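You operate a simulated robot arm through the tools that you are given. There is no shell and no other tool. Be economical: measure what you need, move in short steps, check, and stop when the job is done.

You are at the controls of a simulated two-armed robot. One attempt, no reset.

JOB
Put the battery that is due first on charge in the charging box.
Fine: from the grey box; plus at the red mark, grey box and charging box shut, vent open and yellow charger plug in before the white strip goes on; leave it charging.

Only the result counts: the job must be done as asked and must still hold three seconds after the hand-in. Knocking over, shifting, dropping, spilling or breaking anything else fails it.

ROBOT AND FRAMES
Two 7-joint arms with two-finger parallel grippers on one trunk, on a base that drives. Base frame: it is fixed to the floor where the robot stands at the start and does not move with it; the origin is under the middle of the robot, x ahead of it, y to its left, z up. Units: mm, degrees, N and s.
The left shoulder is at the start at [80, 131, 947], the right one opposite. With the tool pointing down near the work surface each hand reaches from about 400 to 860 mm from the robot's upright axis, wherever it stands, measured 20 degrees to its own side. Places, roughly: black charger [1750, 0, 750]; black charger slide [1700, 0, 900]; charging box lid [1400, 100, 900]; grey box lid [600, 100, 900]; seat of the charging box [1400, -100, 800]; vent slide [1400, 200, 900]; white mains plug [2000, 0, 800]; white strip switch [2000, 100, 900]; yellow charger plug [1600, 0, 800]. Payload 1.57 kg a hand.
Tool frame (each hand has its own): the origin (TCP) lies between the finger pads and is the grasp point; the fingertips stand 30 mm ahead of it; z points along the fingers, y is the line along which they close. The gripper opens to 110 mm. The fingers are 24 mm wide and 12 mm thick; the gripper's body (48 by 112 mm) begins 78 mm behind the TCP.
Orientation is that of the tool frame in the base frame, as a unit quaternion [w, x, y, z]. With the fingers straight down and closing along the base's y, the tool's x points along the base's -x, its y along +y and its z along -z.

CONTROLS
- The arms move only by the tool apply_moves. It takes "left_rows", "right_rows" or both (then of equal length, played together; a hand with none holds still); each is a list of rows, each a list of 7 numbers: the shift along the base's x, y, z in units of 300 mm (1.0 is 300 mm), then the turn, a rotation vector about the base's x, y, z in units of 60 degrees (1.0 is 60 degrees), then the gripper command, from -1 (shut) to 1 (fully open), values between in proportion. In form: [[tx, ty, tz, wx, wy, wz, hand], ...]. A call has 1 to 8 rows; each row is the pose to reach, as a shift and turn from the pose commanded when the call began. A call with a number of a shift or a turn outside -1 to 1 is refused whole. Rows are played at 5 a second. More than 50 mm and 8.6 degrees between two rows, or a gripper value outside its range, and nothing of the call is played. Where a pose cannot be reached the arm comes as near as it can. A force on the tool above 40 N (or 10 N above the force at the start of the call, whichever is more), or a blocked arm, ends the call early, and 0.2 s more pass. Each finger travels about 108 mm/s and halts on what it meets, pressing with about 28 N; the grip force reading is that of the motor and also rises with nothing between the fingers. The clock runs only during rows and for 0.2 s after the last one: add rows that repeat a pose to give the fingers time. It gives the time, the measured TCP pose, the force on the tool (base axes), the opening and the grip force at its end, in the units of the frame above (readings bear some noise), with the torque about the TCP (base axes, N m) and any sound that the robot's microphone picked up.
- Cameras (640 x 400 px; columns grow to the right, rows downward): "scene" is now at [-51.3, -12.1, 1427.4]; the picture's right is [-0.12, -0.99, 0.00], its down [-0.50, 0.06, -0.86] and it looks along [0.86, -0.10, -0.51] (base axes); focal length 278 px, centre (320, 200). "left" rides on the left gripper at [70, -16, -141] in its tool frame; the picture's right is [0.23, 0.97, 0.00], its down [-0.86, 0.20, -0.48] and it looks along [-0.47, 0.11, 0.88] (tool axes); focal length 222 px, centre (320, 200). "right" rides on the right gripper at [70, 16, -141] in its tool frame; the picture's right is [-0.23, 0.97, 0.00], its down [-0.86, -0.20, -0.48] and it looks along [-0.47, -0.11, 0.88] (tool axes); focal length 222 px, centre (320, 200). There is no depth. A picture from a camera that has moved, and an enlarged one, comes with that camera's place and axes in the base frame and with its lens.
- get_image(camera): a new picture of that camera. No time passes.
- roll_base(legs): drives the robot by 1 to 6 legs, each [ahead, left, turn to the left] in mm, mm and degrees, along the robot's own axes; the way and the turn of a leg run together, so that a leg with both is an arc; at most 1500 mm and 180 degrees a leg. The arms and the cameras ride along, it lands a little off, and it stops where it bumps. It gives what a move gives.
- turn_head(pan, tilt): turns the head with the scene camera to pan (to the left, within 109 degrees either way) and tilt (down, from -29 to 69), counted from straight ahead of the robot. It gives what a move gives.
- inspect(camera, box): a new picture of the part [left, top, right, bottom] of that camera's present view, enlarged. No time passes.
- hand_in(): hands the job in; it is judged then, once.

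Go step by step. Nothing tells you exact positions but the pictures and the camera data: compare them with the known pose of the tool, close in by small moves and look again before you grip or let go. The budget is 120 turns and 92 pictures, counting those below and the enlarged ones. Unless the task says otherwise, let go and move clear before handing in, and close with one line.

The tools are called after "Emit:" by a JSON object that holds its "api" and its "payload". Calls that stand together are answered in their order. apply_moves: Moves the arms, as the interface text tells. Its arguments: {"type":"object","properties":{"left_rows":{"type":"array","items":{"type":"array","items":{"type":"number"}}},"right_rows":{"type":"array","items":{"type":"array","items":{"type":"number"}}}},"required":[]} The other tools are called the same way: roll_base (legs) drives the base; turn_head (pan, tilt) turns the head that bears the scene camera; get_image (camera) takes a picture; inspect (camera, box) takes an enlarged picture of a part of a camera's view; hand_in () hands the job in.

At the start:

```text
time_s: 0.0
left_tool_pos: [471.7, 200.2, 1186.9]
left_orientation: [-0.001, 0.0, 1.0, -0.001]
left_force: [0.0, -0.5, -0.9]
left_torque: [0.0, -0.02, -0.02]
left_finger_gap: 109.7
left_grasp_force: 0.1
right_tool_pos: [597.6, -334.1, 1214.9]
right_orientation: [0.0, 0.0, 1.0, 0.0]
right_force: [0.3, -1.4, 0.1]
right_torque: [0.0, 0.02, 0.0]
right_finger_gap: 109.9
right_grasp_force: 0.1
robot x, y, heading: [1.8, 1.4, 0.2]
head pan, tilt: [-6.7, 30.3]
```

scene: 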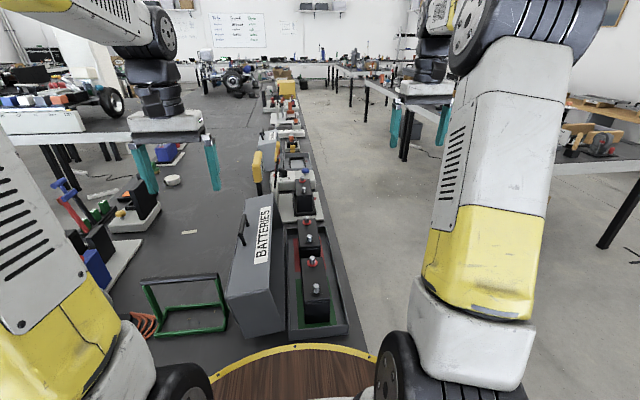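
right: 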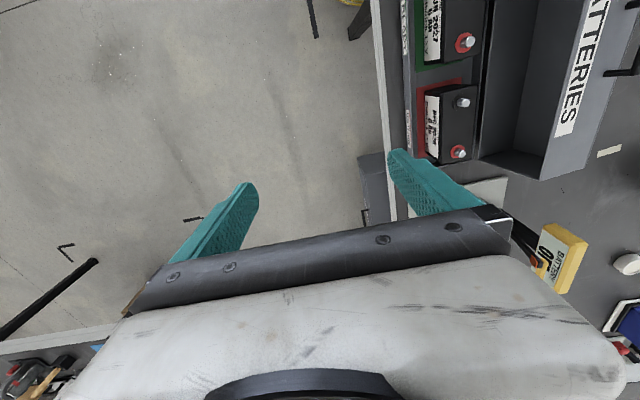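
left: 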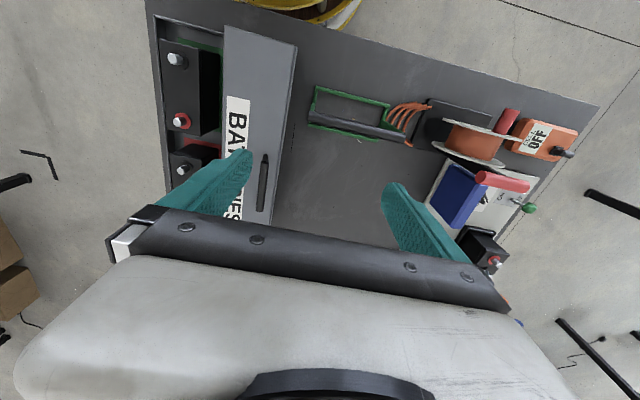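

The grey box stands open with two batteries in it, labels on their sides, with the charging row further ahead. I'll look closer at the labels and the row.

Emit:
{"api": "inspect", "payload": {"camera": "right", "box": [380, 0, 540, 180]}}

Emit:
{"api": "inspect", "payload": {"camera": "scene", "box": [220, 60, 360, 220]}}

Emit:
{"api": "inspect", "payload": {"camera": "scene", "box": [200, 5, 280, 55]}}

```text
2.22 times, centred on (460, 90) of right
camera zoom: at [526.2, -316.3, 1357.2], right [0.23, 0.97, 0.0], down [0.86, -0.2, 0.48], along [0.47, -0.11, -0.88], focal length 494 px, centre (9, 444)
```

zoom: 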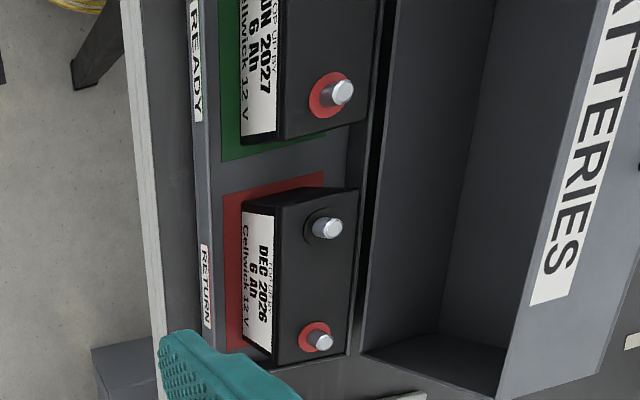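

```text
2.50 times, centred on (290, 140) of scene
camera zoom: at [-51.3, -12.1, 1427.4], right [-0.12, -0.99, 0.0], down [-0.5, 0.06, -0.86], along [0.86, -0.1, -0.51], focal length 694 px, centre (395, 350)
```

zoom: 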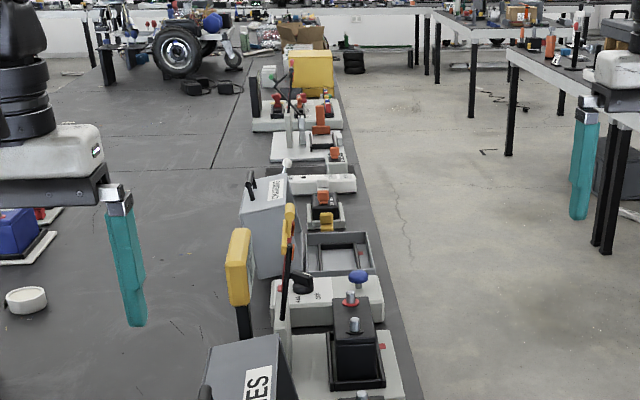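

```text
8.00 times, centred on (240, 30) of scene
camera zoom: at [-51.3, -12.1, 1427.4], right [-0.12, -0.99, 0.0], down [-0.5, 0.06, -0.86], along [0.86, -0.1, -0.51], focal length 2220 px, centre (960, 1560)
```

zoom: 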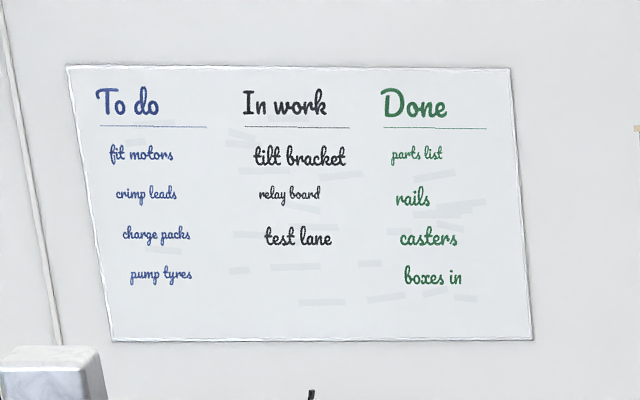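

The far battery (red RETURN field) seems to read DEC 2026/2028 and the near one JUN/JAN 2027. I'll zoom in on both labels and the details of the row.

Emit:
{"api": "inspect", "payload": {"camera": "right", "box": [420, 85, 470, 165]}}

Emit:
{"api": "inspect", "payload": {"camera": "right", "box": [400, 0, 460, 70]}}

Emit:
{"api": "inspect", "payload": {"camera": "scene", "box": [240, 70, 330, 170]}}

```text
5.00 times, centred on (445, 125) of right
camera zoom: at [526.2, -316.3, 1357.2], right [0.23, 0.97, 0.0], down [0.86, -0.2, 0.48], along [0.47, -0.11, -0.88], focal length 1111 px, centre (-305, 575)
```

zoom: 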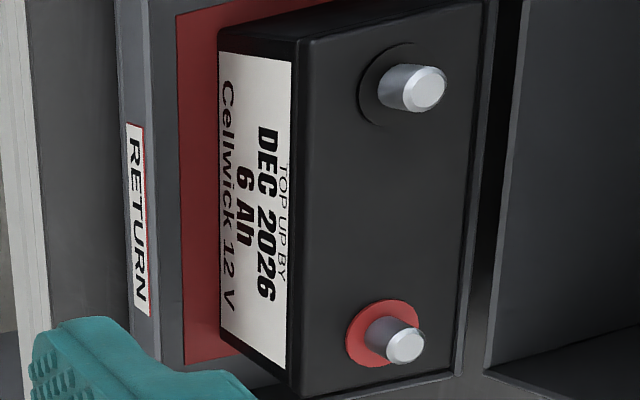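

```text
5.71 times, centred on (430, 35) of right
camera zoom: at [526.2, -316.3, 1357.2], right [0.23, 0.97, 0.0], down [0.86, -0.2, 0.48], along [0.47, -0.11, -0.88], focal length 1269 px, centre (-309, 1143)
```

zoom: 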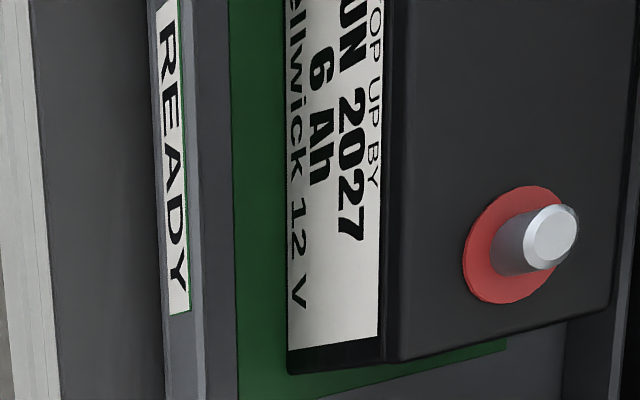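

```text
4.00 times, centred on (285, 120) of scene
camera zoom: at [-51.3, -12.1, 1427.4], right [-0.12, -0.99, 0.0], down [-0.5, 0.06, -0.86], along [0.86, -0.1, -0.51], focal length 1110 px, centre (460, 520)
```

zoom: 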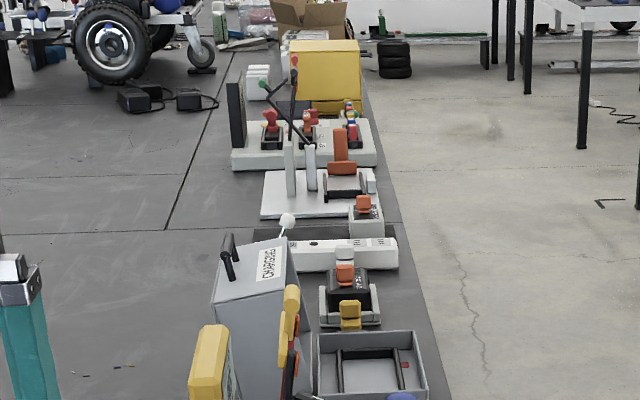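

DEC 2026 (the far one, on the red RETURN field) is due first. I'll look around at the floor to the right, and down at the grey box.

Emit:
{"api": "turn_head", "payload": {"pan": -45, "tilt": 30}}

Emit:
{"api": "get_image", "payload": {"camera": "scene"}}

Emit:
{"api": "turn_head", "payload": {"pan": -5, "tilt": 50}}

Emit:
{"api": "get_image", "payload": {"camera": "scene"}}

```text
time_s: 1.1
left_tool_pos: [471.9, 200.3, 1186.5]
left_orientation: [0.0, 0.0, 1.0, 0.0]
left_force: [0.6, -0.4, -0.1]
left_torque: [0.03, -0.01, 0.02]
left_finger_gap: 109.8
left_grasp_force: 0.1
right_tool_pos: [596.2, -333.8, 1215.6]
right_orientation: [0.0, 0.001, 1.0, 0.0]
right_force: [1.6, -0.3, 0.1]
right_torque: [-0.02, -0.02, -0.02]
right_finger_gap: 110.1
right_grasp_force: 0.0
robot x, y, heading: [-2.3, -0.4, -0.0]
head pan, tilt: [-45.0, 30.0]
```

```text
82 pictures are left
camera scene: at [-76.9, -65.4, 1427.9], right [-0.71, -0.71, 0.0], down [-0.35, 0.35, -0.87], along [0.61, -0.61, -0.5], focal length 278 px, centre (320, 200)
```

scene: 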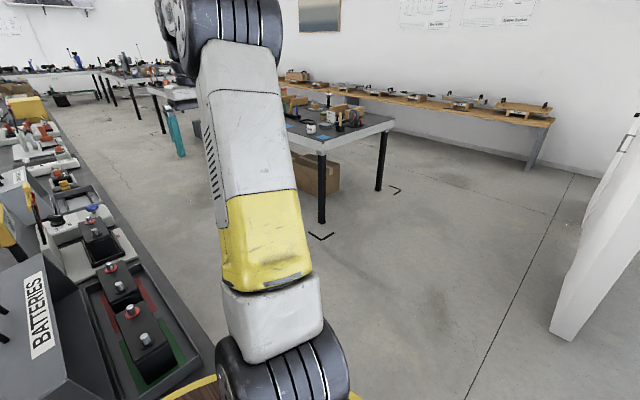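

```text
time_s: 2.1
left_tool_pos: [471.6, 199.2, 1186.5]
left_orientation: [0.0, 0.0, 1.0, 0.0]
left_force: [-0.4, -0.1, 0.5]
left_torque: [-0.02, -0.01, 0.0]
left_finger_gap: 110.2
left_grasp_force: 0.0
right_tool_pos: [597.0, -333.5, 1214.6]
right_orientation: [0.0, 0.0, 1.0, 0.0]
right_force: [0.0, -0.5, 0.1]
right_torque: [0.0, -0.04, -0.01]
right_finger_gap: 110.0
right_grasp_force: 0.0
robot x, y, heading: [-0.7, 1.4, 0.1]
head pan, tilt: [-5.0, 50.0]
```

```text
81 pictures are left
camera scene: at [-64.2, -8.3, 1398.4], right [-0.09, -1.0, 0.0], down [-0.76, 0.07, -0.64], along [0.64, -0.06, -0.77], focal length 278 px, centre (320, 200)
```

scene: 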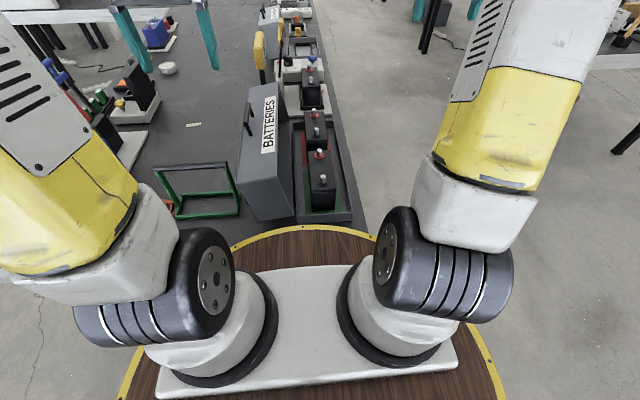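

The robot can pick from here; the aisle to the right (y from −200 to −1500) is clear for driving. I'll bring the right hand above the DEC 2026 battery (around x 685, y −55) for a view down.

Emit:
{"api": "apply_moves", "payload": {"right_rows": [[0.03, 0.15, 0, 0, 0, 0, 1], [0.06, 0.3, 0, 0, 0, 0, 1], [0.09, 0.45, 0, 0, 0, 0, 1], [0.12, 0.6, 0, 0, 0, 0, 1], [0.15, 0.75, 0, 0, 0, 0, 1], [0.18, 0.88, 0, 0, 0, 0, 1], [0.18, 0.88, 0, 0, 0, 0, 1]]}}

Emit:
{"api": "get_image", "payload": {"camera": "right"}}

Emit:
{"api": "get_image", "payload": {"camera": "left"}}

```text
time_s: 3.7
left_tool_pos: [471.3, 198.5, 1186.8]
left_orientation: [0.0, -0.001, 1.0, -0.001]
left_force: [0.2, 0.3, -0.4]
left_torque: [0.01, -0.02, -0.02]
left_finger_gap: 110.2
left_grasp_force: 0.1
right_tool_pos: [649.7, -68.9, 1215.6]
right_orientation: [0.0, 0.0, 1.0, 0.0]
right_force: [0.1, -0.4, -0.7]
right_torque: [0.01, 0.04, -0.02]
right_finger_gap: 109.9
right_grasp_force: 0.0
robot x, y, heading: [-0.2, 0.5, -0.0]
head pan, tilt: [-5.0, 50.0]
```

```text
80 pictures are left
camera right: at [579.5, -51.5, 1357.4], right [0.23, 0.97, 0.0], down [0.85, -0.2, 0.48], along [0.47, -0.11, -0.88], focal length 222 px, centre (320, 200)
```

right: 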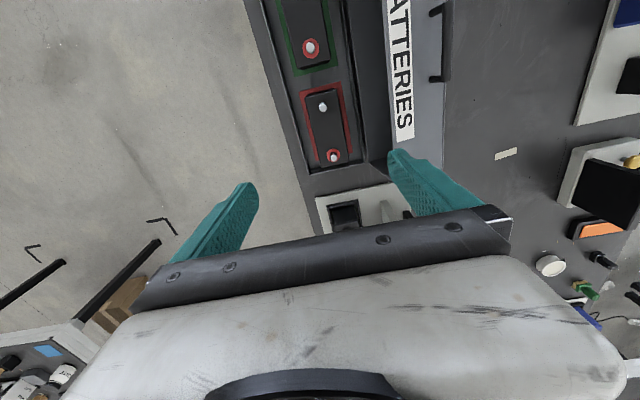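

```text
79 pictures are left
camera left: at [401.8, 181.5, 1327.8], right [-0.23, 0.97, 0.0], down [0.85, 0.2, 0.48], along [0.47, 0.11, -0.88], focal length 222 px, centre (320, 200)
```

left: 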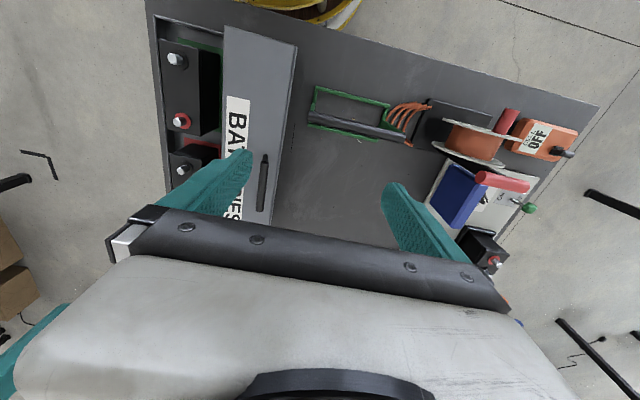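

Emit:
{"api": "inspect", "payload": {"camera": "right", "box": [250, 0, 450, 180]}}

Emit:
{"api": "inspect", "payload": {"camera": "left", "box": [140, 10, 320, 220]}}

```text
2.22 times, centred on (350, 90) of right
camera zoom: at [579.5, -51.5, 1357.4], right [0.23, 0.97, 0.0], down [0.85, -0.2, 0.48], along [0.47, -0.11, -0.88], focal length 494 px, centre (253, 444)
```

zoom: 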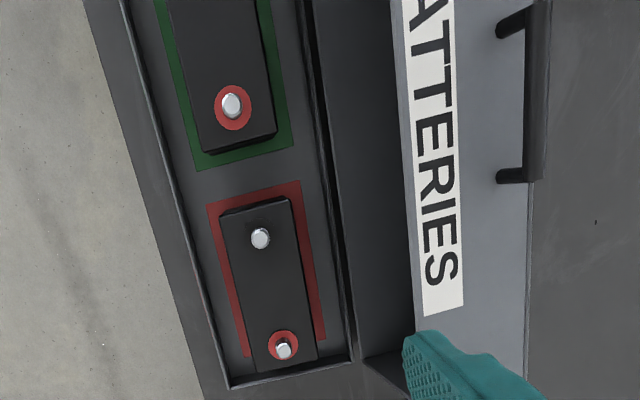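

```text
1.90 times, centred on (230, 115) of left
camera zoom: at [401.8, 181.5, 1327.8], right [-0.23, 0.97, 0.0], down [0.85, 0.2, 0.48], along [0.47, 0.11, -0.88], focal length 423 px, centre (491, 362)
```

zoom: 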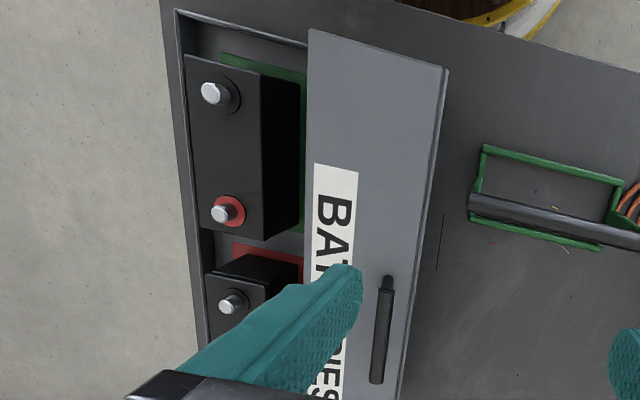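

Battery measured: posts at (732,−57) plus and (630,−57) minus, top z≈880, width 65 across y. Before touching, I look closer at the lid with the scene camera.

Emit:
{"api": "inspect", "payload": {"camera": "scene", "box": [220, 70, 380, 230]}}

```text
2.50 times, centred on (300, 150) of scene
camera zoom: at [-64.2, -8.1, 1398.4], right [-0.09, -1.0, 0.0], down [-0.76, 0.07, -0.64], along [0.64, -0.06, -0.77], focal length 694 px, centre (370, 325)
```

zoom: 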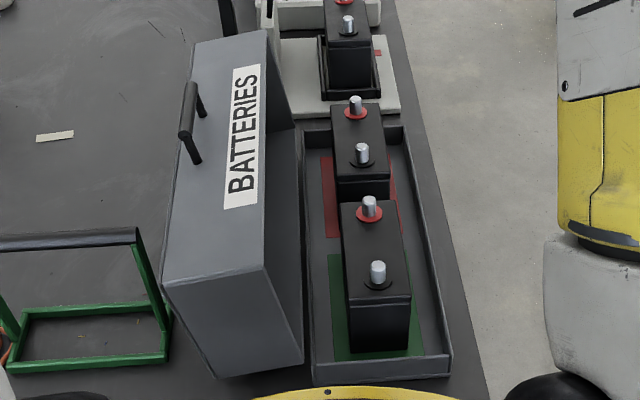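

The lid stands open past vertical with its handle on the up-facing front wall. I take the battery first: right hand down over (681, −59) with a 90 mm opening.

Emit:
{"api": "apply_moves", "payload": {"right_rows": [[0.05, 0.02, -0.1, 0, 0, 0, 0.64], [0.104, 0.033, -0.25, 0, 0, 0, 0.64], [0.104, 0.033, -0.4, 0, 0, 0, 0.64], [0.104, 0.033, -0.55, 0, 0, 0, 0.64], [0.104, 0.033, -0.7, 0, 0, 0, 0.64], [0.104, 0.033, -0.85, 0, 0, 0, 0.64], [0.104, 0.033, -0.95, 0, 0, 0, 0.64]]}}

Emit:
{"api": "get_image", "payload": {"camera": "right"}}

Emit:
{"api": "inspect", "payload": {"camera": "scene", "box": [220, 50, 380, 230]}}

```text
time_s: 5.3
left_tool_pos: [471.1, 200.1, 1187.2]
left_orientation: [0.0, 0.0, 1.0, 0.0]
left_force: [-0.8, -0.6, -0.7]
left_torque: [-0.04, 0.02, 0.02]
left_finger_gap: 110.1
left_grasp_force: 0.0
right_tool_pos: [682.3, -59.3, 930.2]
right_orientation: [0.0, 0.0, 1.0, 0.0]
right_force: [-0.1, -0.5, 0.5]
right_torque: [-0.03, -0.02, 0.02]
right_finger_gap: 90.3
right_grasp_force: 0.1
robot x, y, heading: [2.8, -0.9, 0.2]
head pan, tilt: [-5.0, 50.0]
```

```text
75 pictures are left
camera right: at [611.2, -42.4, 1072.0], right [0.23, 0.97, 0.0], down [0.86, -0.2, 0.48], along [0.47, -0.11, -0.88], focal length 222 px, centre (320, 200)
```

right: 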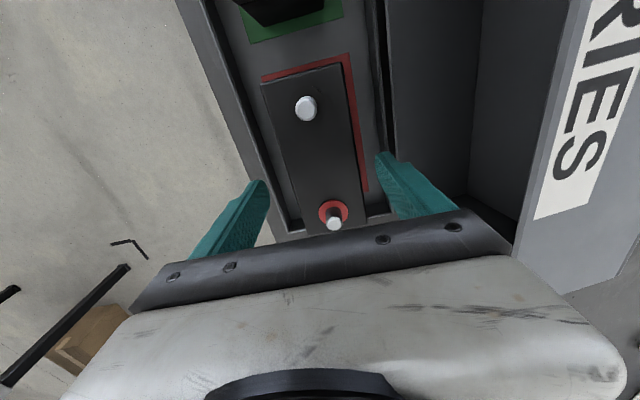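

```text
2.22 times, centred on (300, 140) of scene
camera zoom: at [-64.4, -8.2, 1398.4], right [-0.09, -1.0, 0.0], down [-0.76, 0.07, -0.64], along [0.64, -0.06, -0.77], focal length 617 px, centre (364, 333)
```

zoom: 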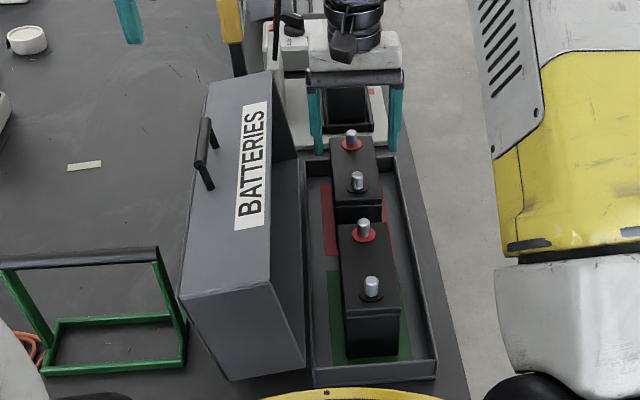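

The fingers straddle the battery well; centre at about (676, −56). Going down to z≈852 and gripping.

Emit:
{"api": "apply_moves", "payload": {"right_rows": [[-0.02, 0.007, -0.13, 0, 0, 0, 0.64], [-0.02, 0.007, -0.26, 0, 0, 0, 0.64], [-0.02, 0.007, -0.26, 0, 0, 0, 0.2], [-0.02, 0.007, -0.26, 0, 0, 0, -0.2], [-0.02, 0.007, -0.26, 0, 0, 0, -0.6], [-0.02, 0.007, -0.26, 0, 0, 0, -0.6]]}}

Emit:
{"api": "get_image", "payload": {"camera": "right"}}

```text
time_s: 6.7
left_tool_pos: [472.1, 199.4, 1187.5]
left_orientation: [0.0, 0.0, 1.0, 0.0]
left_force: [0.4, -0.3, 0.0]
left_torque: [0.03, -0.02, 0.0]
left_finger_gap: 110.1
left_grasp_force: 0.0
right_tool_pos: [675.8, -57.6, 851.1]
right_orientation: [0.0, 0.0, 1.0, 0.0]
right_force: [-3.2, 4.3, -0.1]
right_torque: [0.1, -0.86, 0.27]
right_finger_gap: 65.1
right_grasp_force: 27.9
robot x, y, heading: [1.2, -0.5, -0.1]
head pan, tilt: [-5.0, 50.0]
```

```text
73 pictures are left
camera right: at [605.0, -40.3, 993.6], right [0.23, 0.97, 0.0], down [0.86, -0.2, 0.48], along [0.47, -0.11, -0.88], focal length 222 px, centre (320, 200)
```

right: 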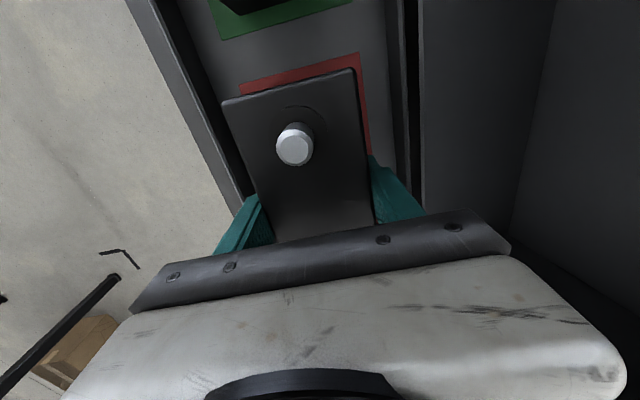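

Gripped at 65 mm. Lifting straight up.

Emit:
{"api": "apply_moves", "payload": {"right_rows": [[0, 0, 0.05, 0, 0, 0, -1], [0, 0, 0.15, 0, 0, 0, -1], [0, 0, 0.3, 0, 0, 0, -1], [0, 0, 0.45, 0, 0, 0, -1], [0, 0, 0.6, 0, 0, 0, -1], [0, 0, 0.7, 0, 0, 0, -1]]}}

Emit:
{"api": "get_image", "payload": {"camera": "scene"}}

```text
time_s: 8.1
left_tool_pos: [471.7, 199.6, 1186.6]
left_orientation: [0.0, 0.0, 1.0, 0.0]
left_force: [0.9, 0.1, -0.6]
left_torque: [0.02, 0.0, -0.02]
left_finger_gap: 110.1
left_grasp_force: 0.0
right_tool_pos: [676.7, -56.2, 1061.2]
right_orientation: [-0.002, 0.0, 1.0, 0.0]
right_force: [-0.3, 0.4, -19.7]
right_torque: [0.01, 0.09, 0.0]
right_finger_gap: 64.9
right_grasp_force: 27.5
robot x, y, heading: [2.0, -0.3, 0.3]
head pan, tilt: [-5.0, 50.0]
```

```text
72 pictures are left
camera scene: at [-63.5, -8.2, 1398.4], right [-0.09, -1.0, 0.0], down [-0.76, 0.07, -0.64], along [0.64, -0.06, -0.77], focal length 278 px, centre (320, 200)
```

scene: 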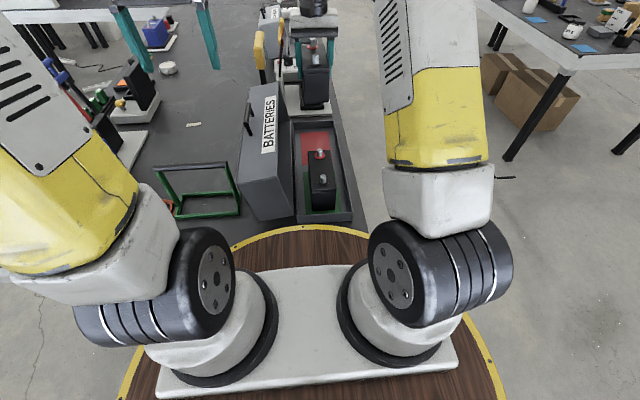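

Battery is held (about 2 kg), clear of the box. Closing the lid is a natural pull from the aisle side, so I tuck the right arm in and drive around to face +y from the aisle.

Emit:
{"api": "apply_moves", "payload": {"right_rows": [[-0.06, -0.12, 0.05, 0, 0, 0, -1], [-0.12, -0.24, 0.1, 0, 0, 0, -1], [-0.18, -0.36, 0.15, 0, 0, 0, -1], [-0.24, -0.48, 0.2, 0, 0, 0, -1], [-0.3, -0.6, 0.25, 0, 0, 0, -1], [-0.36, -0.72, 0.3, 0, 0, 0, -1], [-0.38, -0.76, 0.32, 0, 0, 0, -1]]}}

Emit:
{"api": "roll_base", "payload": {"legs": [[0, -1000, 0], [0, 0, 90]]}}

Emit:
{"api": "turn_head", "payload": {"pan": -15, "tilt": 35}}

Emit:
{"api": "get_image", "payload": {"camera": "scene"}}

```text
time_s: 9.7
left_tool_pos: [471.3, 199.1, 1187.4]
left_orientation: [0.0, 0.0, 1.0, 0.0]
left_force: [0.9, -0.3, 0.2]
left_torque: [0.02, -0.02, 0.01]
left_finger_gap: 109.6
left_grasp_force: 0.1
right_tool_pos: [562.5, -286.9, 1157.0]
right_orientation: [0.0, 0.0, 1.0, 0.0]
right_force: [0.2, 0.3, -18.5]
right_torque: [0.0, 0.08, 0.01]
right_finger_gap: 65.1
right_grasp_force: 27.8
robot x, y, heading: [-1.9, -1.4, -0.3]
head pan, tilt: [-5.0, 50.0]
```

```text
time_s: 18.7
left_tool_pos: [-193.5, -521.0, 1185.9]
left_orientation: [0.0, -0.704, 0.71, 0.0]
left_force: [-0.4, 0.4, 1.0]
left_torque: [-0.02, -0.01, 0.01]
left_finger_gap: 110.0
left_grasp_force: 0.2
right_tool_pos: [292.2, -434.2, 1156.6]
right_orientation: [-0.001, -0.704, 0.711, 0.0]
right_force: [-0.4, -0.7, -18.5]
right_torque: [-0.09, 0.04, 0.03]
right_finger_gap: 64.9
right_grasp_force: 27.8
robot x, y, heading: [1.3, -993.2, 89.5]
head pan, tilt: [-5.0, 50.0]
```

```text
time_s: 19.4
left_tool_pos: [-195.7, -521.5, 1187.5]
left_orientation: [0.0, -0.704, 0.71, 0.0]
left_force: [0.2, 0.1, 0.1]
left_torque: [0.0, 0.04, 0.01]
left_finger_gap: 109.9
left_grasp_force: 0.2
right_tool_pos: [292.6, -435.2, 1156.1]
right_orientation: [0.0, -0.704, 0.711, 0.0]
right_force: [-0.5, -0.7, -19.0]
right_torque: [-0.07, -0.01, 0.0]
right_finger_gap: 65.0
right_grasp_force: 27.8
robot x, y, heading: [-3.9, -993.0, 89.7]
head pan, tilt: [-15.0, 35.0]
```

```text
71 pictures are left
camera scene: at [22.4, -1050.3, 1420.1], right [0.96, -0.27, 0.0], down [-0.15, -0.55, -0.82], along [0.22, 0.79, -0.57], focal length 278 px, centre (320, 200)
```

scene: 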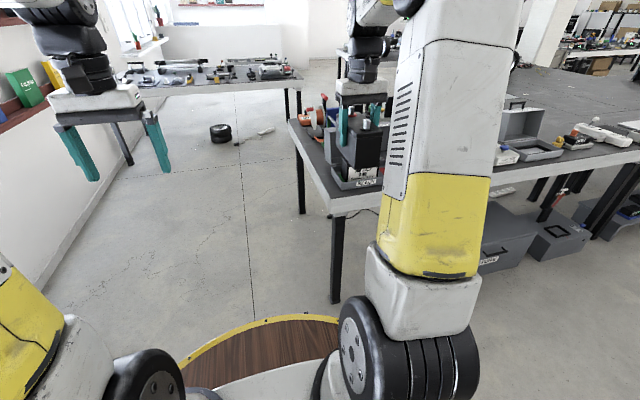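

The aisle is clear. I drive to the right to x≈770, still back at y≈−1000, and look.

Emit:
{"api": "roll_base", "payload": {"legs": [[0, -770, 0]]}}

Emit:
{"api": "turn_head", "payload": {"pan": 0, "tilt": 32}}

Emit:
{"api": "get_image", "payload": {"camera": "scene"}}

```text
time_s: 23.6
left_tool_pos: [575.0, -526.8, 1186.2]
left_orientation: [0.0, -0.705, 0.709, 0.0]
left_force: [-0.1, 0.4, 0.1]
left_torque: [-0.01, 0.0, -0.01]
left_finger_gap: 109.8
left_grasp_force: 0.0
right_tool_pos: [1060.9, -439.8, 1158.1]
right_orientation: [0.0, -0.705, 0.709, -0.001]
right_force: [0.4, -0.3, -18.6]
right_torque: [-0.08, -0.01, -0.01]
right_finger_gap: 65.0
right_grasp_force: 28.1
robot x, y, heading: [769.4, -1000.4, 89.8]
head pan, tilt: [-15.0, 35.0]
```

```text
time_s: 24.4
left_tool_pos: [575.4, -528.5, 1186.7]
left_orientation: [-0.001, -0.705, 0.709, -0.001]
left_force: [-0.7, 0.0, 0.3]
left_torque: [0.04, 0.03, 0.05]
left_finger_gap: 109.9
left_grasp_force: 0.0
right_tool_pos: [1061.0, -439.9, 1157.2]
right_orientation: [-0.001, -0.705, 0.709, -0.001]
right_force: [-1.1, 0.4, -18.4]
right_torque: [-0.08, 0.02, -0.02]
right_finger_gap: 64.7
right_grasp_force: 28.0
robot x, y, heading: [770.1, -997.5, 89.5]
head pan, tilt: [0.0, 32.0]
```

```text
70 pictures are left
camera scene: at [770.1, -1051.1, 1424.8], right [1.0, -0.01, 0.0], down [0.0, -0.53, -0.85], along [0.01, 0.85, -0.53], focal length 278 px, centre (320, 200)
```

scene: 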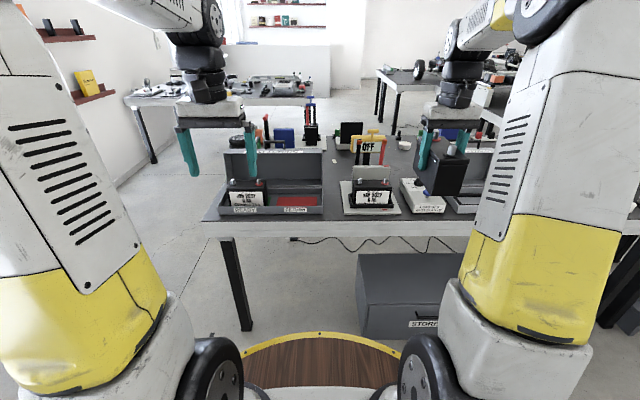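

Good overview. I zoom in on the row.

Emit:
{"api": "inspect", "payload": {"camera": "scene", "box": [200, 90, 420, 240]}}

Emit:
{"api": "inspect", "payload": {"camera": "scene", "box": [380, 90, 520, 240]}}

```text
2.67 times, centred on (310, 165) of scene
camera zoom: at [770.1, -1051.1, 1424.8], right [1.0, -0.01, 0.0], down [0.0, -0.53, -0.85], along [0.01, 0.85, -0.53], focal length 740 px, centre (347, 293)
```

zoom: 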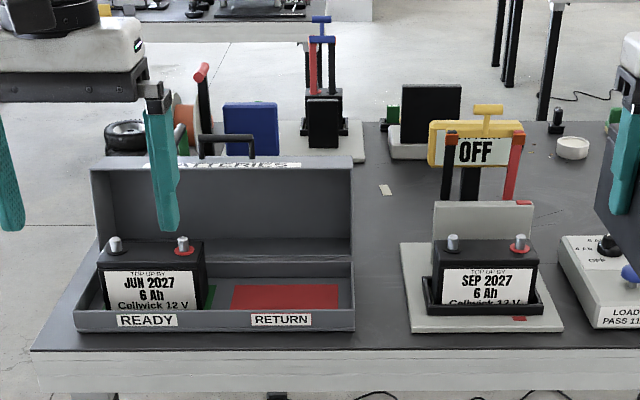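

```text
2.67 times, centred on (450, 165) of scene
camera zoom: at [770.1, -1051.1, 1424.8], right [1.0, -0.01, 0.0], down [0.0, -0.53, -0.85], along [0.01, 0.85, -0.53], focal length 740 px, centre (-27, 293)
```

zoom: 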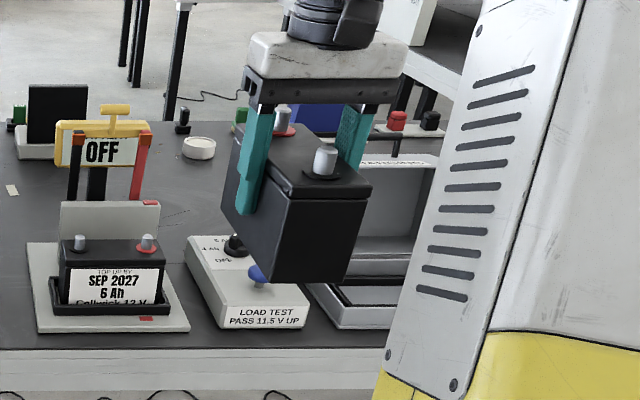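

All clear. I drive ahead ~430 mm and begin to turn the left gripper so that it closes along y for the lid handle (around (576,125,995)).

Emit:
{"api": "roll_base", "payload": {"legs": [[430, 0, 0]]}}

Emit:
{"api": "apply_moves", "payload": {"left_rows": [[0, 0.1, 0, 0, 0, -0.14, 1], [0, 0.2, 0, 0, 0, -0.28, 1], [0, 0.3, 0, 0, 0, -0.42, 1], [0, 0.4, 0, 0, 0, -0.56, 1], [0, 0.5, 0, 0, 0, -0.7, 1], [0, 0.5, 0, 0, 0, -0.84, 1], [0, 0.5, 0, 0, 0, -0.98, 1], [0, 0.5, 0, 0, 0, -0.98, 1]]}}

Emit:
{"api": "apply_moves", "payload": {"left_rows": [[0, 0, 0, 0, 0, -0.14, 1], [0, 0, 0, 0, 0, -0.28, 1], [0, 0, 0, 0, 0, -0.42, 1], [0, 0, 0, 0, 0, -0.51, 1], [0, 0, 0, 0, 0, -0.51, 1]]}}

Emit:
{"api": "get_image", "payload": {"camera": "left"}}

Emit:
{"api": "get_image", "payload": {"camera": "scene"}}

```text
time_s: 27.0
left_tool_pos: [580.5, -98.3, 1186.0]
left_orientation: [0.0, -0.704, 0.71, 0.001]
left_force: [0.0, -0.6, -0.4]
left_torque: [0.05, -0.02, 0.04]
left_finger_gap: 110.2
left_grasp_force: 0.1
right_tool_pos: [1065.5, -12.8, 1156.7]
right_orientation: [0.0, -0.703, 0.711, 0.0]
right_force: [0.0, -1.0, -18.7]
right_torque: [-0.1, -0.02, -0.01]
right_finger_gap: 64.7
right_grasp_force: 28.1
robot x, y, heading: [776.4, -572.7, 89.3]
head pan, tilt: [0.0, 32.0]
```

```text
time_s: 28.8
left_tool_pos: [579.5, 50.9, 1187.1]
left_orientation: [0.0, -0.264, 0.964, 0.0]
left_force: [-0.1, -0.3, -0.4]
left_torque: [0.0, -0.04, -0.02]
left_finger_gap: 110.3
left_grasp_force: 0.2
right_tool_pos: [1065.0, -13.4, 1156.4]
right_orientation: [0.0, -0.704, 0.71, 0.0]
right_force: [-0.2, 0.5, -19.5]
right_torque: [-0.09, -0.03, -0.03]
right_finger_gap: 64.9
right_grasp_force: 28.1
robot x, y, heading: [774.7, -572.6, 89.6]
head pan, tilt: [0.0, 32.0]
```

```text
time_s: 30.0
left_tool_pos: [578.6, 50.7, 1187.4]
left_orientation: [0.0, -0.001, 1.0, 0.0]
left_force: [0.0, 0.5, -0.2]
left_torque: [-0.01, -0.01, 0.0]
left_finger_gap: 109.8
left_grasp_force: 0.2
right_tool_pos: [1064.8, -12.3, 1156.9]
right_orientation: [-0.001, -0.704, 0.71, 0.0]
right_force: [0.0, 0.6, -18.3]
right_torque: [-0.1, 0.0, 0.0]
right_finger_gap: 65.0
right_grasp_force: 27.9
robot x, y, heading: [771.4, -575.0, 89.6]
head pan, tilt: [0.0, 32.0]
```

```text
67 pictures are left
camera left: at [509.2, 33.0, 1327.5], right [-0.23, 0.97, 0.0], down [0.85, 0.2, 0.48], along [0.47, 0.11, -0.88], focal length 222 px, centre (320, 200)
```

left: 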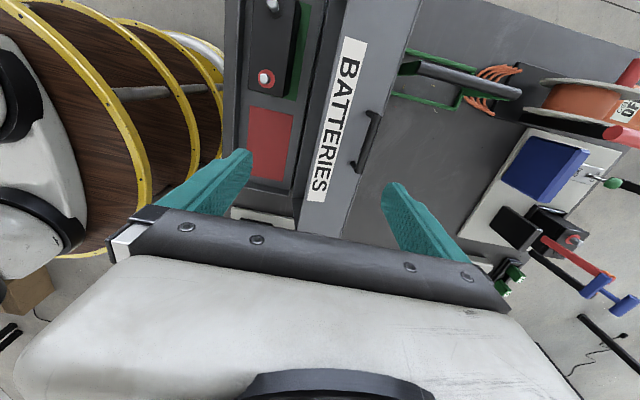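

```text
66 pictures are left
camera scene: at [773.0, -623.7, 1424.8], right [1.0, -0.01, 0.0], down [0.0, -0.53, -0.85], along [0.01, 0.85, -0.53], focal length 278 px, centre (320, 200)
```

scene: 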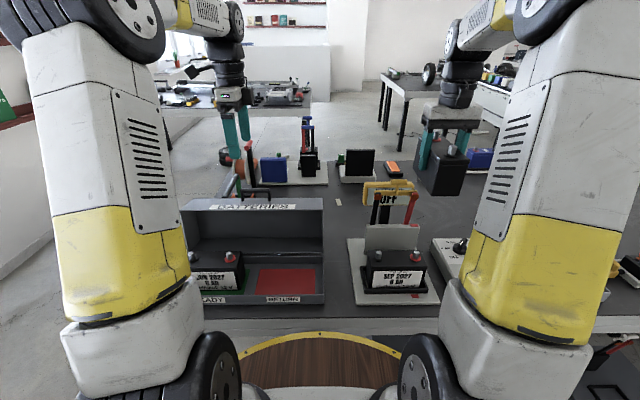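

The handle bar is at about (578, 122, 993). I lower the left hand over it with open fingers, then narrow them to a loose cage.

Emit:
{"api": "apply_moves", "payload": {"left_rows": [[0, 0.12, 0, 0, 0, 0, 0.4], [0, 0.237, -0.05, 0, 0, 0, 0.2], [0, 0.237, -0.2, 0, 0, 0, 0], [0, 0.237, -0.35, 0, 0, 0, 0], [0, 0.237, -0.5, 0, 0, 0, 0], [0, 0.237, -0.5, 0, 0, 0, 0]]}}

Emit:
{"api": "get_image", "payload": {"camera": "left"}}

Emit:
{"api": "inspect", "payload": {"camera": "scene", "box": [180, 100, 340, 260]}}

```text
time_s: 31.4
left_tool_pos: [578.9, 121.4, 1037.2]
left_orientation: [0.0, -0.001, 1.0, 0.0]
left_force: [0.0, 0.5, -0.3]
left_torque: [0.02, 0.0, 0.03]
left_finger_gap: 55.1
left_grasp_force: 0.0
right_tool_pos: [1066.0, -12.7, 1156.2]
right_orientation: [-0.001, -0.704, 0.71, -0.001]
right_force: [0.2, -0.1, -18.3]
right_torque: [-0.1, 0.0, -0.02]
right_finger_gap: 64.8
right_grasp_force: 28.0
robot x, y, heading: [775.8, -575.8, 89.6]
head pan, tilt: [0.0, 32.0]
```

```text
65 pictures are left
camera left: at [508.6, 103.9, 1177.3], right [-0.23, 0.97, 0.0], down [0.85, 0.2, 0.48], along [0.47, 0.11, -0.88], focal length 222 px, centre (320, 200)
```

left: 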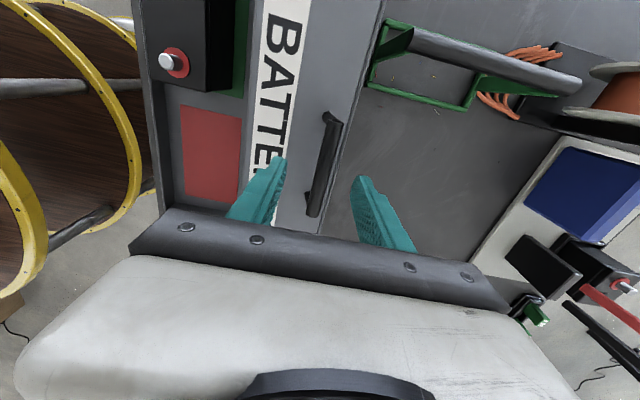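

```text
2.50 times, centred on (260, 180) of scene
camera zoom: at [773.0, -623.7, 1424.8], right [1.0, -0.01, 0.0], down [0.0, -0.53, -0.85], along [0.01, 0.85, -0.53], focal length 694 px, centre (470, 250)
```

zoom: 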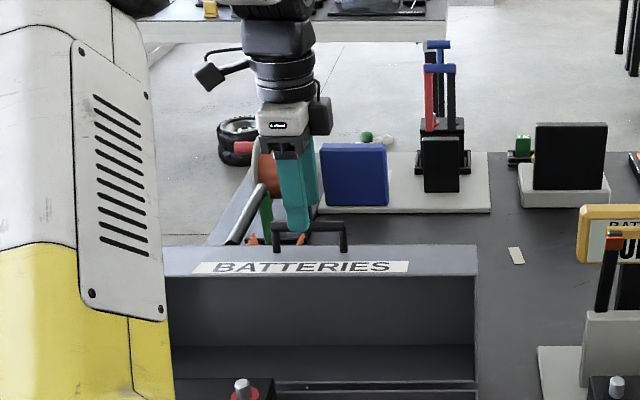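

Well centred on the bar. Lowering the last 34 mm and closing to a loose cage.

Emit:
{"api": "apply_moves", "payload": {"left_rows": [[0, 0, -0.06, 0, 0, 0, 0], [0, 0, -0.115, 0, 0, 0, 0], [0, 0, -0.115, 0, 0, 0, -0.3], [0, 0, -0.115, 0, 0, 0, -0.6], [0, 0, -0.115, 0, 0, 0, -0.6]]}}

Emit:
{"api": "inspect", "payload": {"camera": "scene", "box": [210, 140, 310, 240]}}

Emit:
{"api": "get_image", "payload": {"camera": "left"}}

```text
time_s: 32.6
left_tool_pos: [577.3, 120.8, 1002.7]
left_orientation: [0.0, -0.001, 1.0, 0.0]
left_force: [0.3, 0.5, -0.5]
left_torque: [-0.04, 0.01, 0.07]
left_finger_gap: 21.8
left_grasp_force: 0.0
right_tool_pos: [1065.0, -13.0, 1155.9]
right_orientation: [-0.001, -0.704, 0.71, -0.001]
right_force: [0.2, -0.2, -17.8]
right_torque: [-0.06, -0.04, 0.03]
right_finger_gap: 64.9
right_grasp_force: 27.0
robot x, y, heading: [775.9, -570.7, 89.2]
head pan, tilt: [0.0, 32.0]
```

```text
4.00 times, centred on (260, 190) of scene
camera zoom: at [773.0, -623.7, 1424.8], right [1.0, -0.01, 0.0], down [0.0, -0.53, -0.85], along [0.01, 0.85, -0.53], focal length 1110 px, centre (560, 240)
```

zoom: 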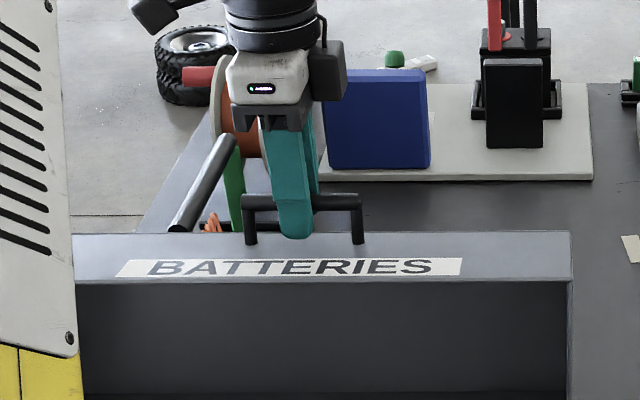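

```text
62 pictures are left
camera left: at [509.4, 103.6, 1143.4], right [-0.23, 0.97, 0.0], down [0.85, 0.2, 0.48], along [0.47, 0.11, -0.88], focal length 222 px, centre (320, 200)
```

left: 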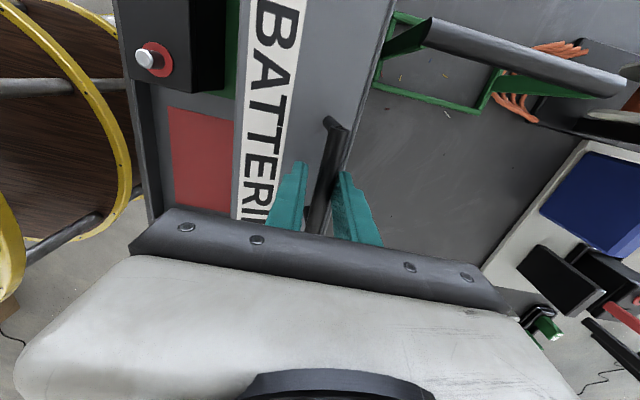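

The bar is caged. I swing the lid over in an arc about its hinge (≈ y 22, z 825), tilting the hand with it; first 48° then a check.

Emit:
{"api": "apply_moves", "payload": {"left_rows": [[0, -0.064, 0.032, 0.07, 0, 0, -0.6], [0, -0.128, 0.057, 0.14, 0, 0, -0.6], [0, -0.197, 0.074, 0.21, 0, 0, -0.6], [0, -0.267, 0.085, 0.28, 0, 0, -0.6], [0, -0.337, 0.089, 0.35, 0, 0, -0.6], [0, -0.407, 0.087, 0.42, 0, 0, -0.6], [0, -0.478, 0.075, 0.49, 0, 0, -0.6], [0, -0.545, 0.057, 0.56, 0, 0, -0.6]]}}

Emit:
{"api": "get_image", "payload": {"camera": "scene"}}

```text
time_s: 34.4
left_tool_pos: [578.6, -43.7, 1019.9]
left_orientation: [0.002, -0.001, 0.958, 0.288]
left_force: [0.6, -0.2, 0.5]
left_torque: [-0.04, -0.04, 0.0]
left_finger_gap: 22.4
left_grasp_force: 0.3
right_tool_pos: [1065.3, -12.3, 1157.0]
right_orientation: [-0.001, -0.704, 0.711, 0.0]
right_force: [-0.4, 0.0, -18.8]
right_torque: [-0.08, 0.0, -0.01]
right_finger_gap: 65.2
right_grasp_force: 27.8
robot x, y, heading: [774.9, -575.8, 89.4]
head pan, tilt: [0.0, 32.0]
```

```text
61 pictures are left
camera scene: at [773.0, -623.7, 1424.8], right [1.0, -0.01, 0.0], down [0.0, -0.53, -0.85], along [0.01, 0.85, -0.53], focal length 278 px, centre (320, 200)
```

scene: 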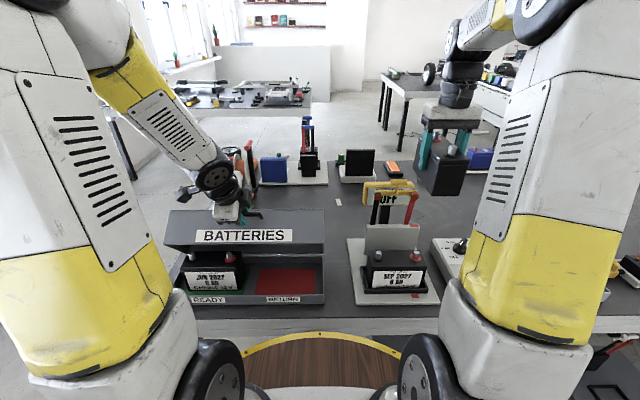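

The lid follows nicely. Continuing the arc down to nearly shut.

Emit:
{"api": "apply_moves", "payload": {"left_rows": [[0, -0.065, -0.025, 0.07, 0, 0, -0.6], [0, -0.128, -0.057, 0.14, 0, 0, -0.6], [0, -0.19, -0.098, 0.21, 0, 0, -0.6], [0, -0.245, -0.14, 0.28, 0, 0, -0.6], [0, -0.295, -0.19, 0.35, 0, 0, -0.6], [0, -0.338, -0.243, 0.42, 0, 0, -0.6], [0, -0.378, -0.3, 0.49, 0, 0, -0.6], [0, -0.412, -0.363, 0.56, 0, 0, -0.6]]}}

Emit:
{"api": "get_image", "payload": {"camera": "scene"}}

```text
time_s: 35.5
left_tool_pos: [636.4, -18.8, 1013.0]
left_orientation: [0.038, 0.082, 0.891, 0.445]
left_force: [9.3, -0.3, 12.6]
left_torque: [0.12, 0.27, -0.07]
left_finger_gap: 13.9
left_grasp_force: 0.1
left hand out of reach, approached as far as the arm can: row 1, 2, 3, 4, 5
right_tool_pos: [1067.0, -12.8, 1152.9]
right_orientation: [-0.003, -0.703, 0.711, -0.002]
right_force: [-0.2, 0.7, -18.7]
right_torque: [-0.07, 0.01, 0.0]
right_finger_gap: 64.8
right_grasp_force: 27.8
robot x, y, heading: [774.5, -573.5, 89.2]
head pan, tilt: [0.0, 32.0]
stopped in row 5 (left hand): the force on the tool passed its limit at 141 N (the readings are from after the stop); the commanded pose is now the measured one
```

```text
60 pictures are left
camera scene: at [773.8, -624.1, 1424.8], right [1.0, -0.01, 0.0], down [-0.01, -0.53, -0.85], along [0.01, 0.85, -0.53], focal length 278 px, centre (320, 200)
```

scene: 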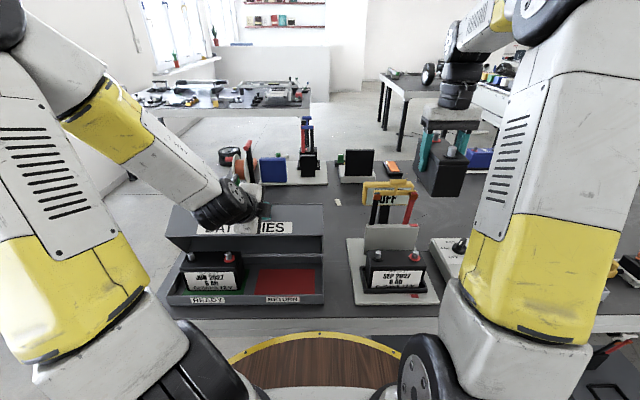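

The left arm ran out of reach with that tilt and slid along the bar. I check closely how the hand and lid stand.

Emit:
{"api": "inspect", "payload": {"camera": "scene", "box": [150, 140, 350, 320]}}

Emit:
{"api": "get_image", "payload": {"camera": "left"}}

```text
2.22 times, centred on (250, 230) of scene
camera zoom: at [773.8, -624.1, 1424.8], right [1.0, -0.01, 0.0], down [-0.01, -0.53, -0.85], along [0.01, 0.85, -0.53], focal length 617 px, centre (476, 133)
```

zoom: 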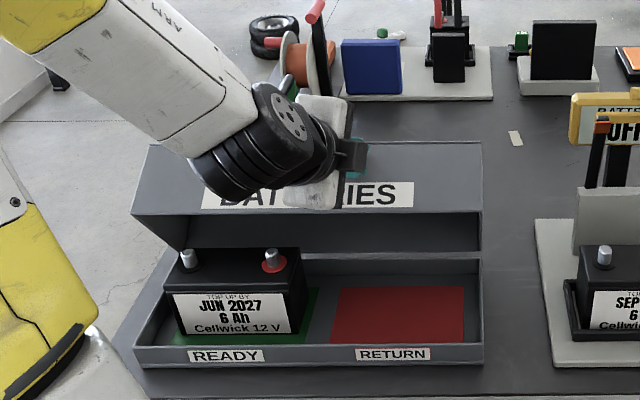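

```text
58 pictures are left
camera left: at [545.0, -129.0, 1084.6], right [-0.11, 0.62, 0.78], down [0.8, -0.41, 0.44], along [0.59, 0.67, -0.44], focal length 222 px, centre (320, 200)
```

left: 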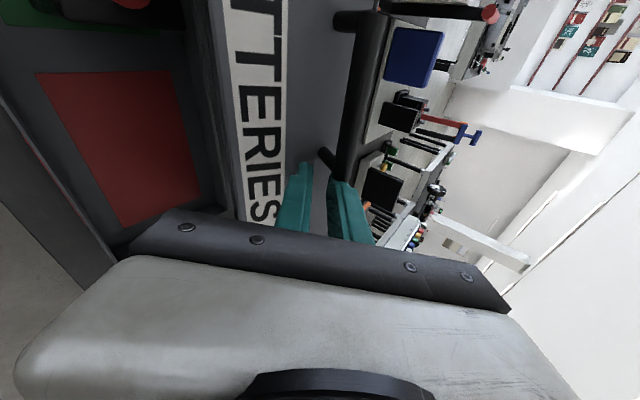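

The hand slid to the bar's end, and the lid seems to hold by hinge friction. I back the hand out along its fingers, then watch whether the lid stays.

Emit:
{"api": "apply_moves", "payload": {"left_rows": [[-0.007, -0.04, 0.03, 0, 0, 0, -0.4], [-0.014, -0.08, 0.06, 0, 0, 0, -0.2], [-0.027, -0.157, 0.12, 0, 0, 0, -0.2], [-0.04, -0.235, 0.19, 0, 0, 0, -0.2], [-0.04, -0.235, 0.3, 0, 0, 0, -0.2], [-0.04, -0.235, 0.4, 0, 0, 0, -0.2]]}}

Emit:
{"api": "get_image", "payload": {"camera": "scene"}}

```text
time_s: 36.9
left_tool_pos: [620.3, -83.7, 1136.7]
left_orientation: [0.038, 0.08, 0.892, 0.443]
left_force: [0.5, -0.3, -0.4]
left_torque: [0.02, 0.0, -0.03]
left_finger_gap: 43.9
left_grasp_force: 0.1
left hand out of reach, approached as far as the arm can: row 1, 2, 3, 4, 5, 6
right_tool_pos: [1067.8, -13.6, 1156.5]
right_orientation: [-0.001, -0.703, 0.711, -0.001]
right_force: [-0.2, 0.6, -19.0]
right_torque: [-0.08, 0.02, -0.02]
right_finger_gap: 64.8
right_grasp_force: 28.3
robot x, y, heading: [776.7, -573.1, 89.5]
head pan, tilt: [0.0, 32.0]
```

```text
57 pictures are left
camera scene: at [773.2, -623.7, 1424.8], right [1.0, -0.01, 0.0], down [-0.01, -0.53, -0.85], along [0.01, 0.85, -0.53], focal length 278 px, centre (320, 200)
```

scene: 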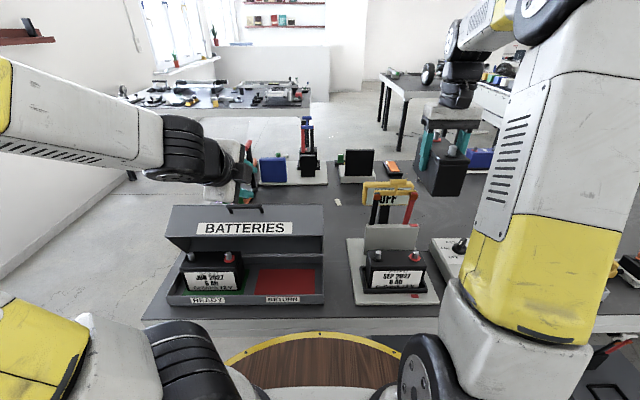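

The lid holds where it is. I bring the left hand back to straight down.

Emit:
{"api": "apply_moves", "payload": {"left_rows": [[-0.03, 0, 0.03, -0.12, 0.01, 0.022, -0.5], [-0.06, 0, 0.06, -0.25, 0.021, 0.045, -0.8], [-0.09, 0.0, 0.1, -0.38, 0.032, 0.07, -1], [-0.1, 0, 0.13, -0.51, 0.043, 0.094, -1], [-0.1, 0, 0.16, -0.64, 0.054, 0.118, -1], [-0.1, 0, 0.16, -0.77, 0.065, 0.142, -1], [-0.1, 0, 0.16, -0.882, 0.075, 0.162, -1], [-0.1, 0, 0.16, -0.882, 0.075, 0.162, -1]]}}

Emit:
{"api": "get_image", "payload": {"camera": "scene"}}

```text
time_s: 38.7
left_tool_pos: [589.9, -84.5, 1183.9]
left_orientation: [-0.001, -0.001, 1.0, -0.002]
left_force: [1.2, 0.1, -0.4]
left_torque: [-0.03, 0.01, 0.02]
left_finger_gap: 0.1
left_grasp_force: 22.0
right_tool_pos: [1067.0, -13.5, 1156.3]
right_orientation: [-0.001, -0.703, 0.711, -0.001]
right_force: [-0.2, 0.6, -19.0]
right_torque: [-0.12, -0.02, 0.03]
right_finger_gap: 64.9
right_grasp_force: 27.9
robot x, y, heading: [772.3, -574.4, 89.5]
head pan, tilt: [0.0, 32.0]
```

```text
56 pictures are left
camera scene: at [773.2, -623.7, 1424.8], right [1.0, -0.01, 0.0], down [-0.01, -0.53, -0.85], along [0.01, 0.85, -0.53], focal length 278 px, centre (320, 200)
```

scene: 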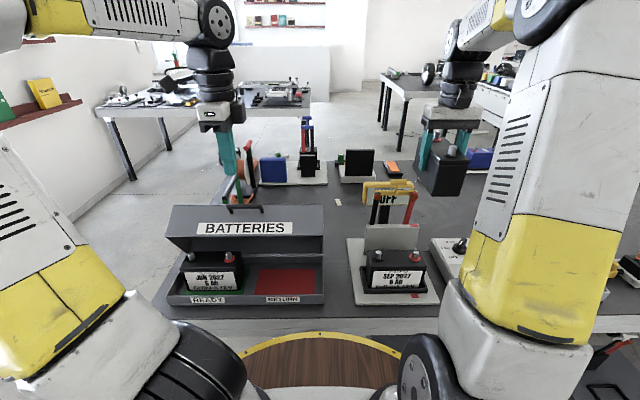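

The left hand is down-pointing with closed fingers. I move behind the lid's top face and push it shut along its arc.

Emit:
{"api": "apply_moves", "payload": {"left_rows": [[0, 0.15, 0, 0, 0, 0, -1], [0, 0.3, -0.1, 0, 0, 0, -1], [0, 0.433, -0.25, 0, 0, 0, -1], [0, 0.433, -0.4, 0, 0, 0, -1], [0, 0.433, -0.547, 0, 0, 0, -1], [0, 0.433, -0.547, 0, 0, 0, -1]]}}

Emit:
{"api": "apply_moves", "payload": {"left_rows": [[0, -0.09, -0.037, 0, 0, 0, -1], [0, -0.18, -0.05, 0, 0, 0, -1], [0, -0.267, -0.083, 0, 0, 0, -1], [0, -0.35, -0.127, 0, 0, 0, -1], [0, -0.427, -0.183, 0, 0, 0, -1], [0, -0.473, -0.23, 0, 0, 0, -1], [0, -0.473, -0.24, 0, 0, 0, -1]]}}

Emit:
{"api": "get_image", "payload": {"camera": "scene"}}

```text
refused: row 2 steps farther than a row can; nothing moved
```

```text
time_s: 40.3
left_tool_pos: [590.1, -226.2, 1111.5]
left_orientation: [-0.001, -0.001, 1.0, -0.002]
left_force: [0.4, -0.3, -0.7]
left_torque: [-0.04, 0.0, 0.03]
left_finger_gap: 0.1
left_grasp_force: 20.8
right_tool_pos: [1065.8, -12.8, 1156.0]
right_orientation: [-0.002, -0.703, 0.711, -0.001]
right_force: [-0.8, 1.0, -17.9]
right_torque: [-0.08, -0.02, 0.02]
right_finger_gap: 64.8
right_grasp_force: 28.3
robot x, y, heading: [774.3, -576.2, 89.4]
head pan, tilt: [0.0, 32.0]
```

```text
55 pictures are left
camera scene: at [773.1, -623.8, 1424.8], right [1.0, -0.01, 0.0], down [-0.01, -0.53, -0.85], along [0.01, 0.85, -0.53], focal length 278 px, centre (320, 200)
```

scene: 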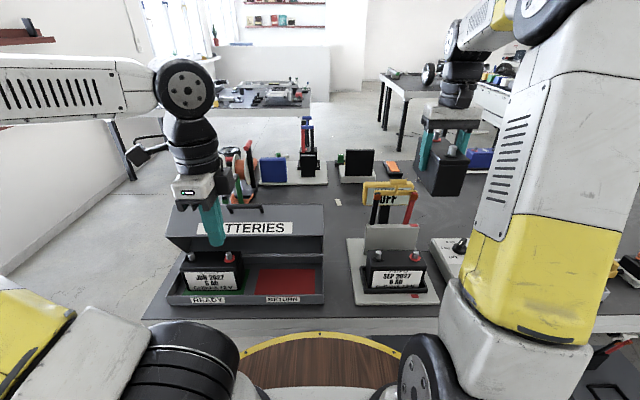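

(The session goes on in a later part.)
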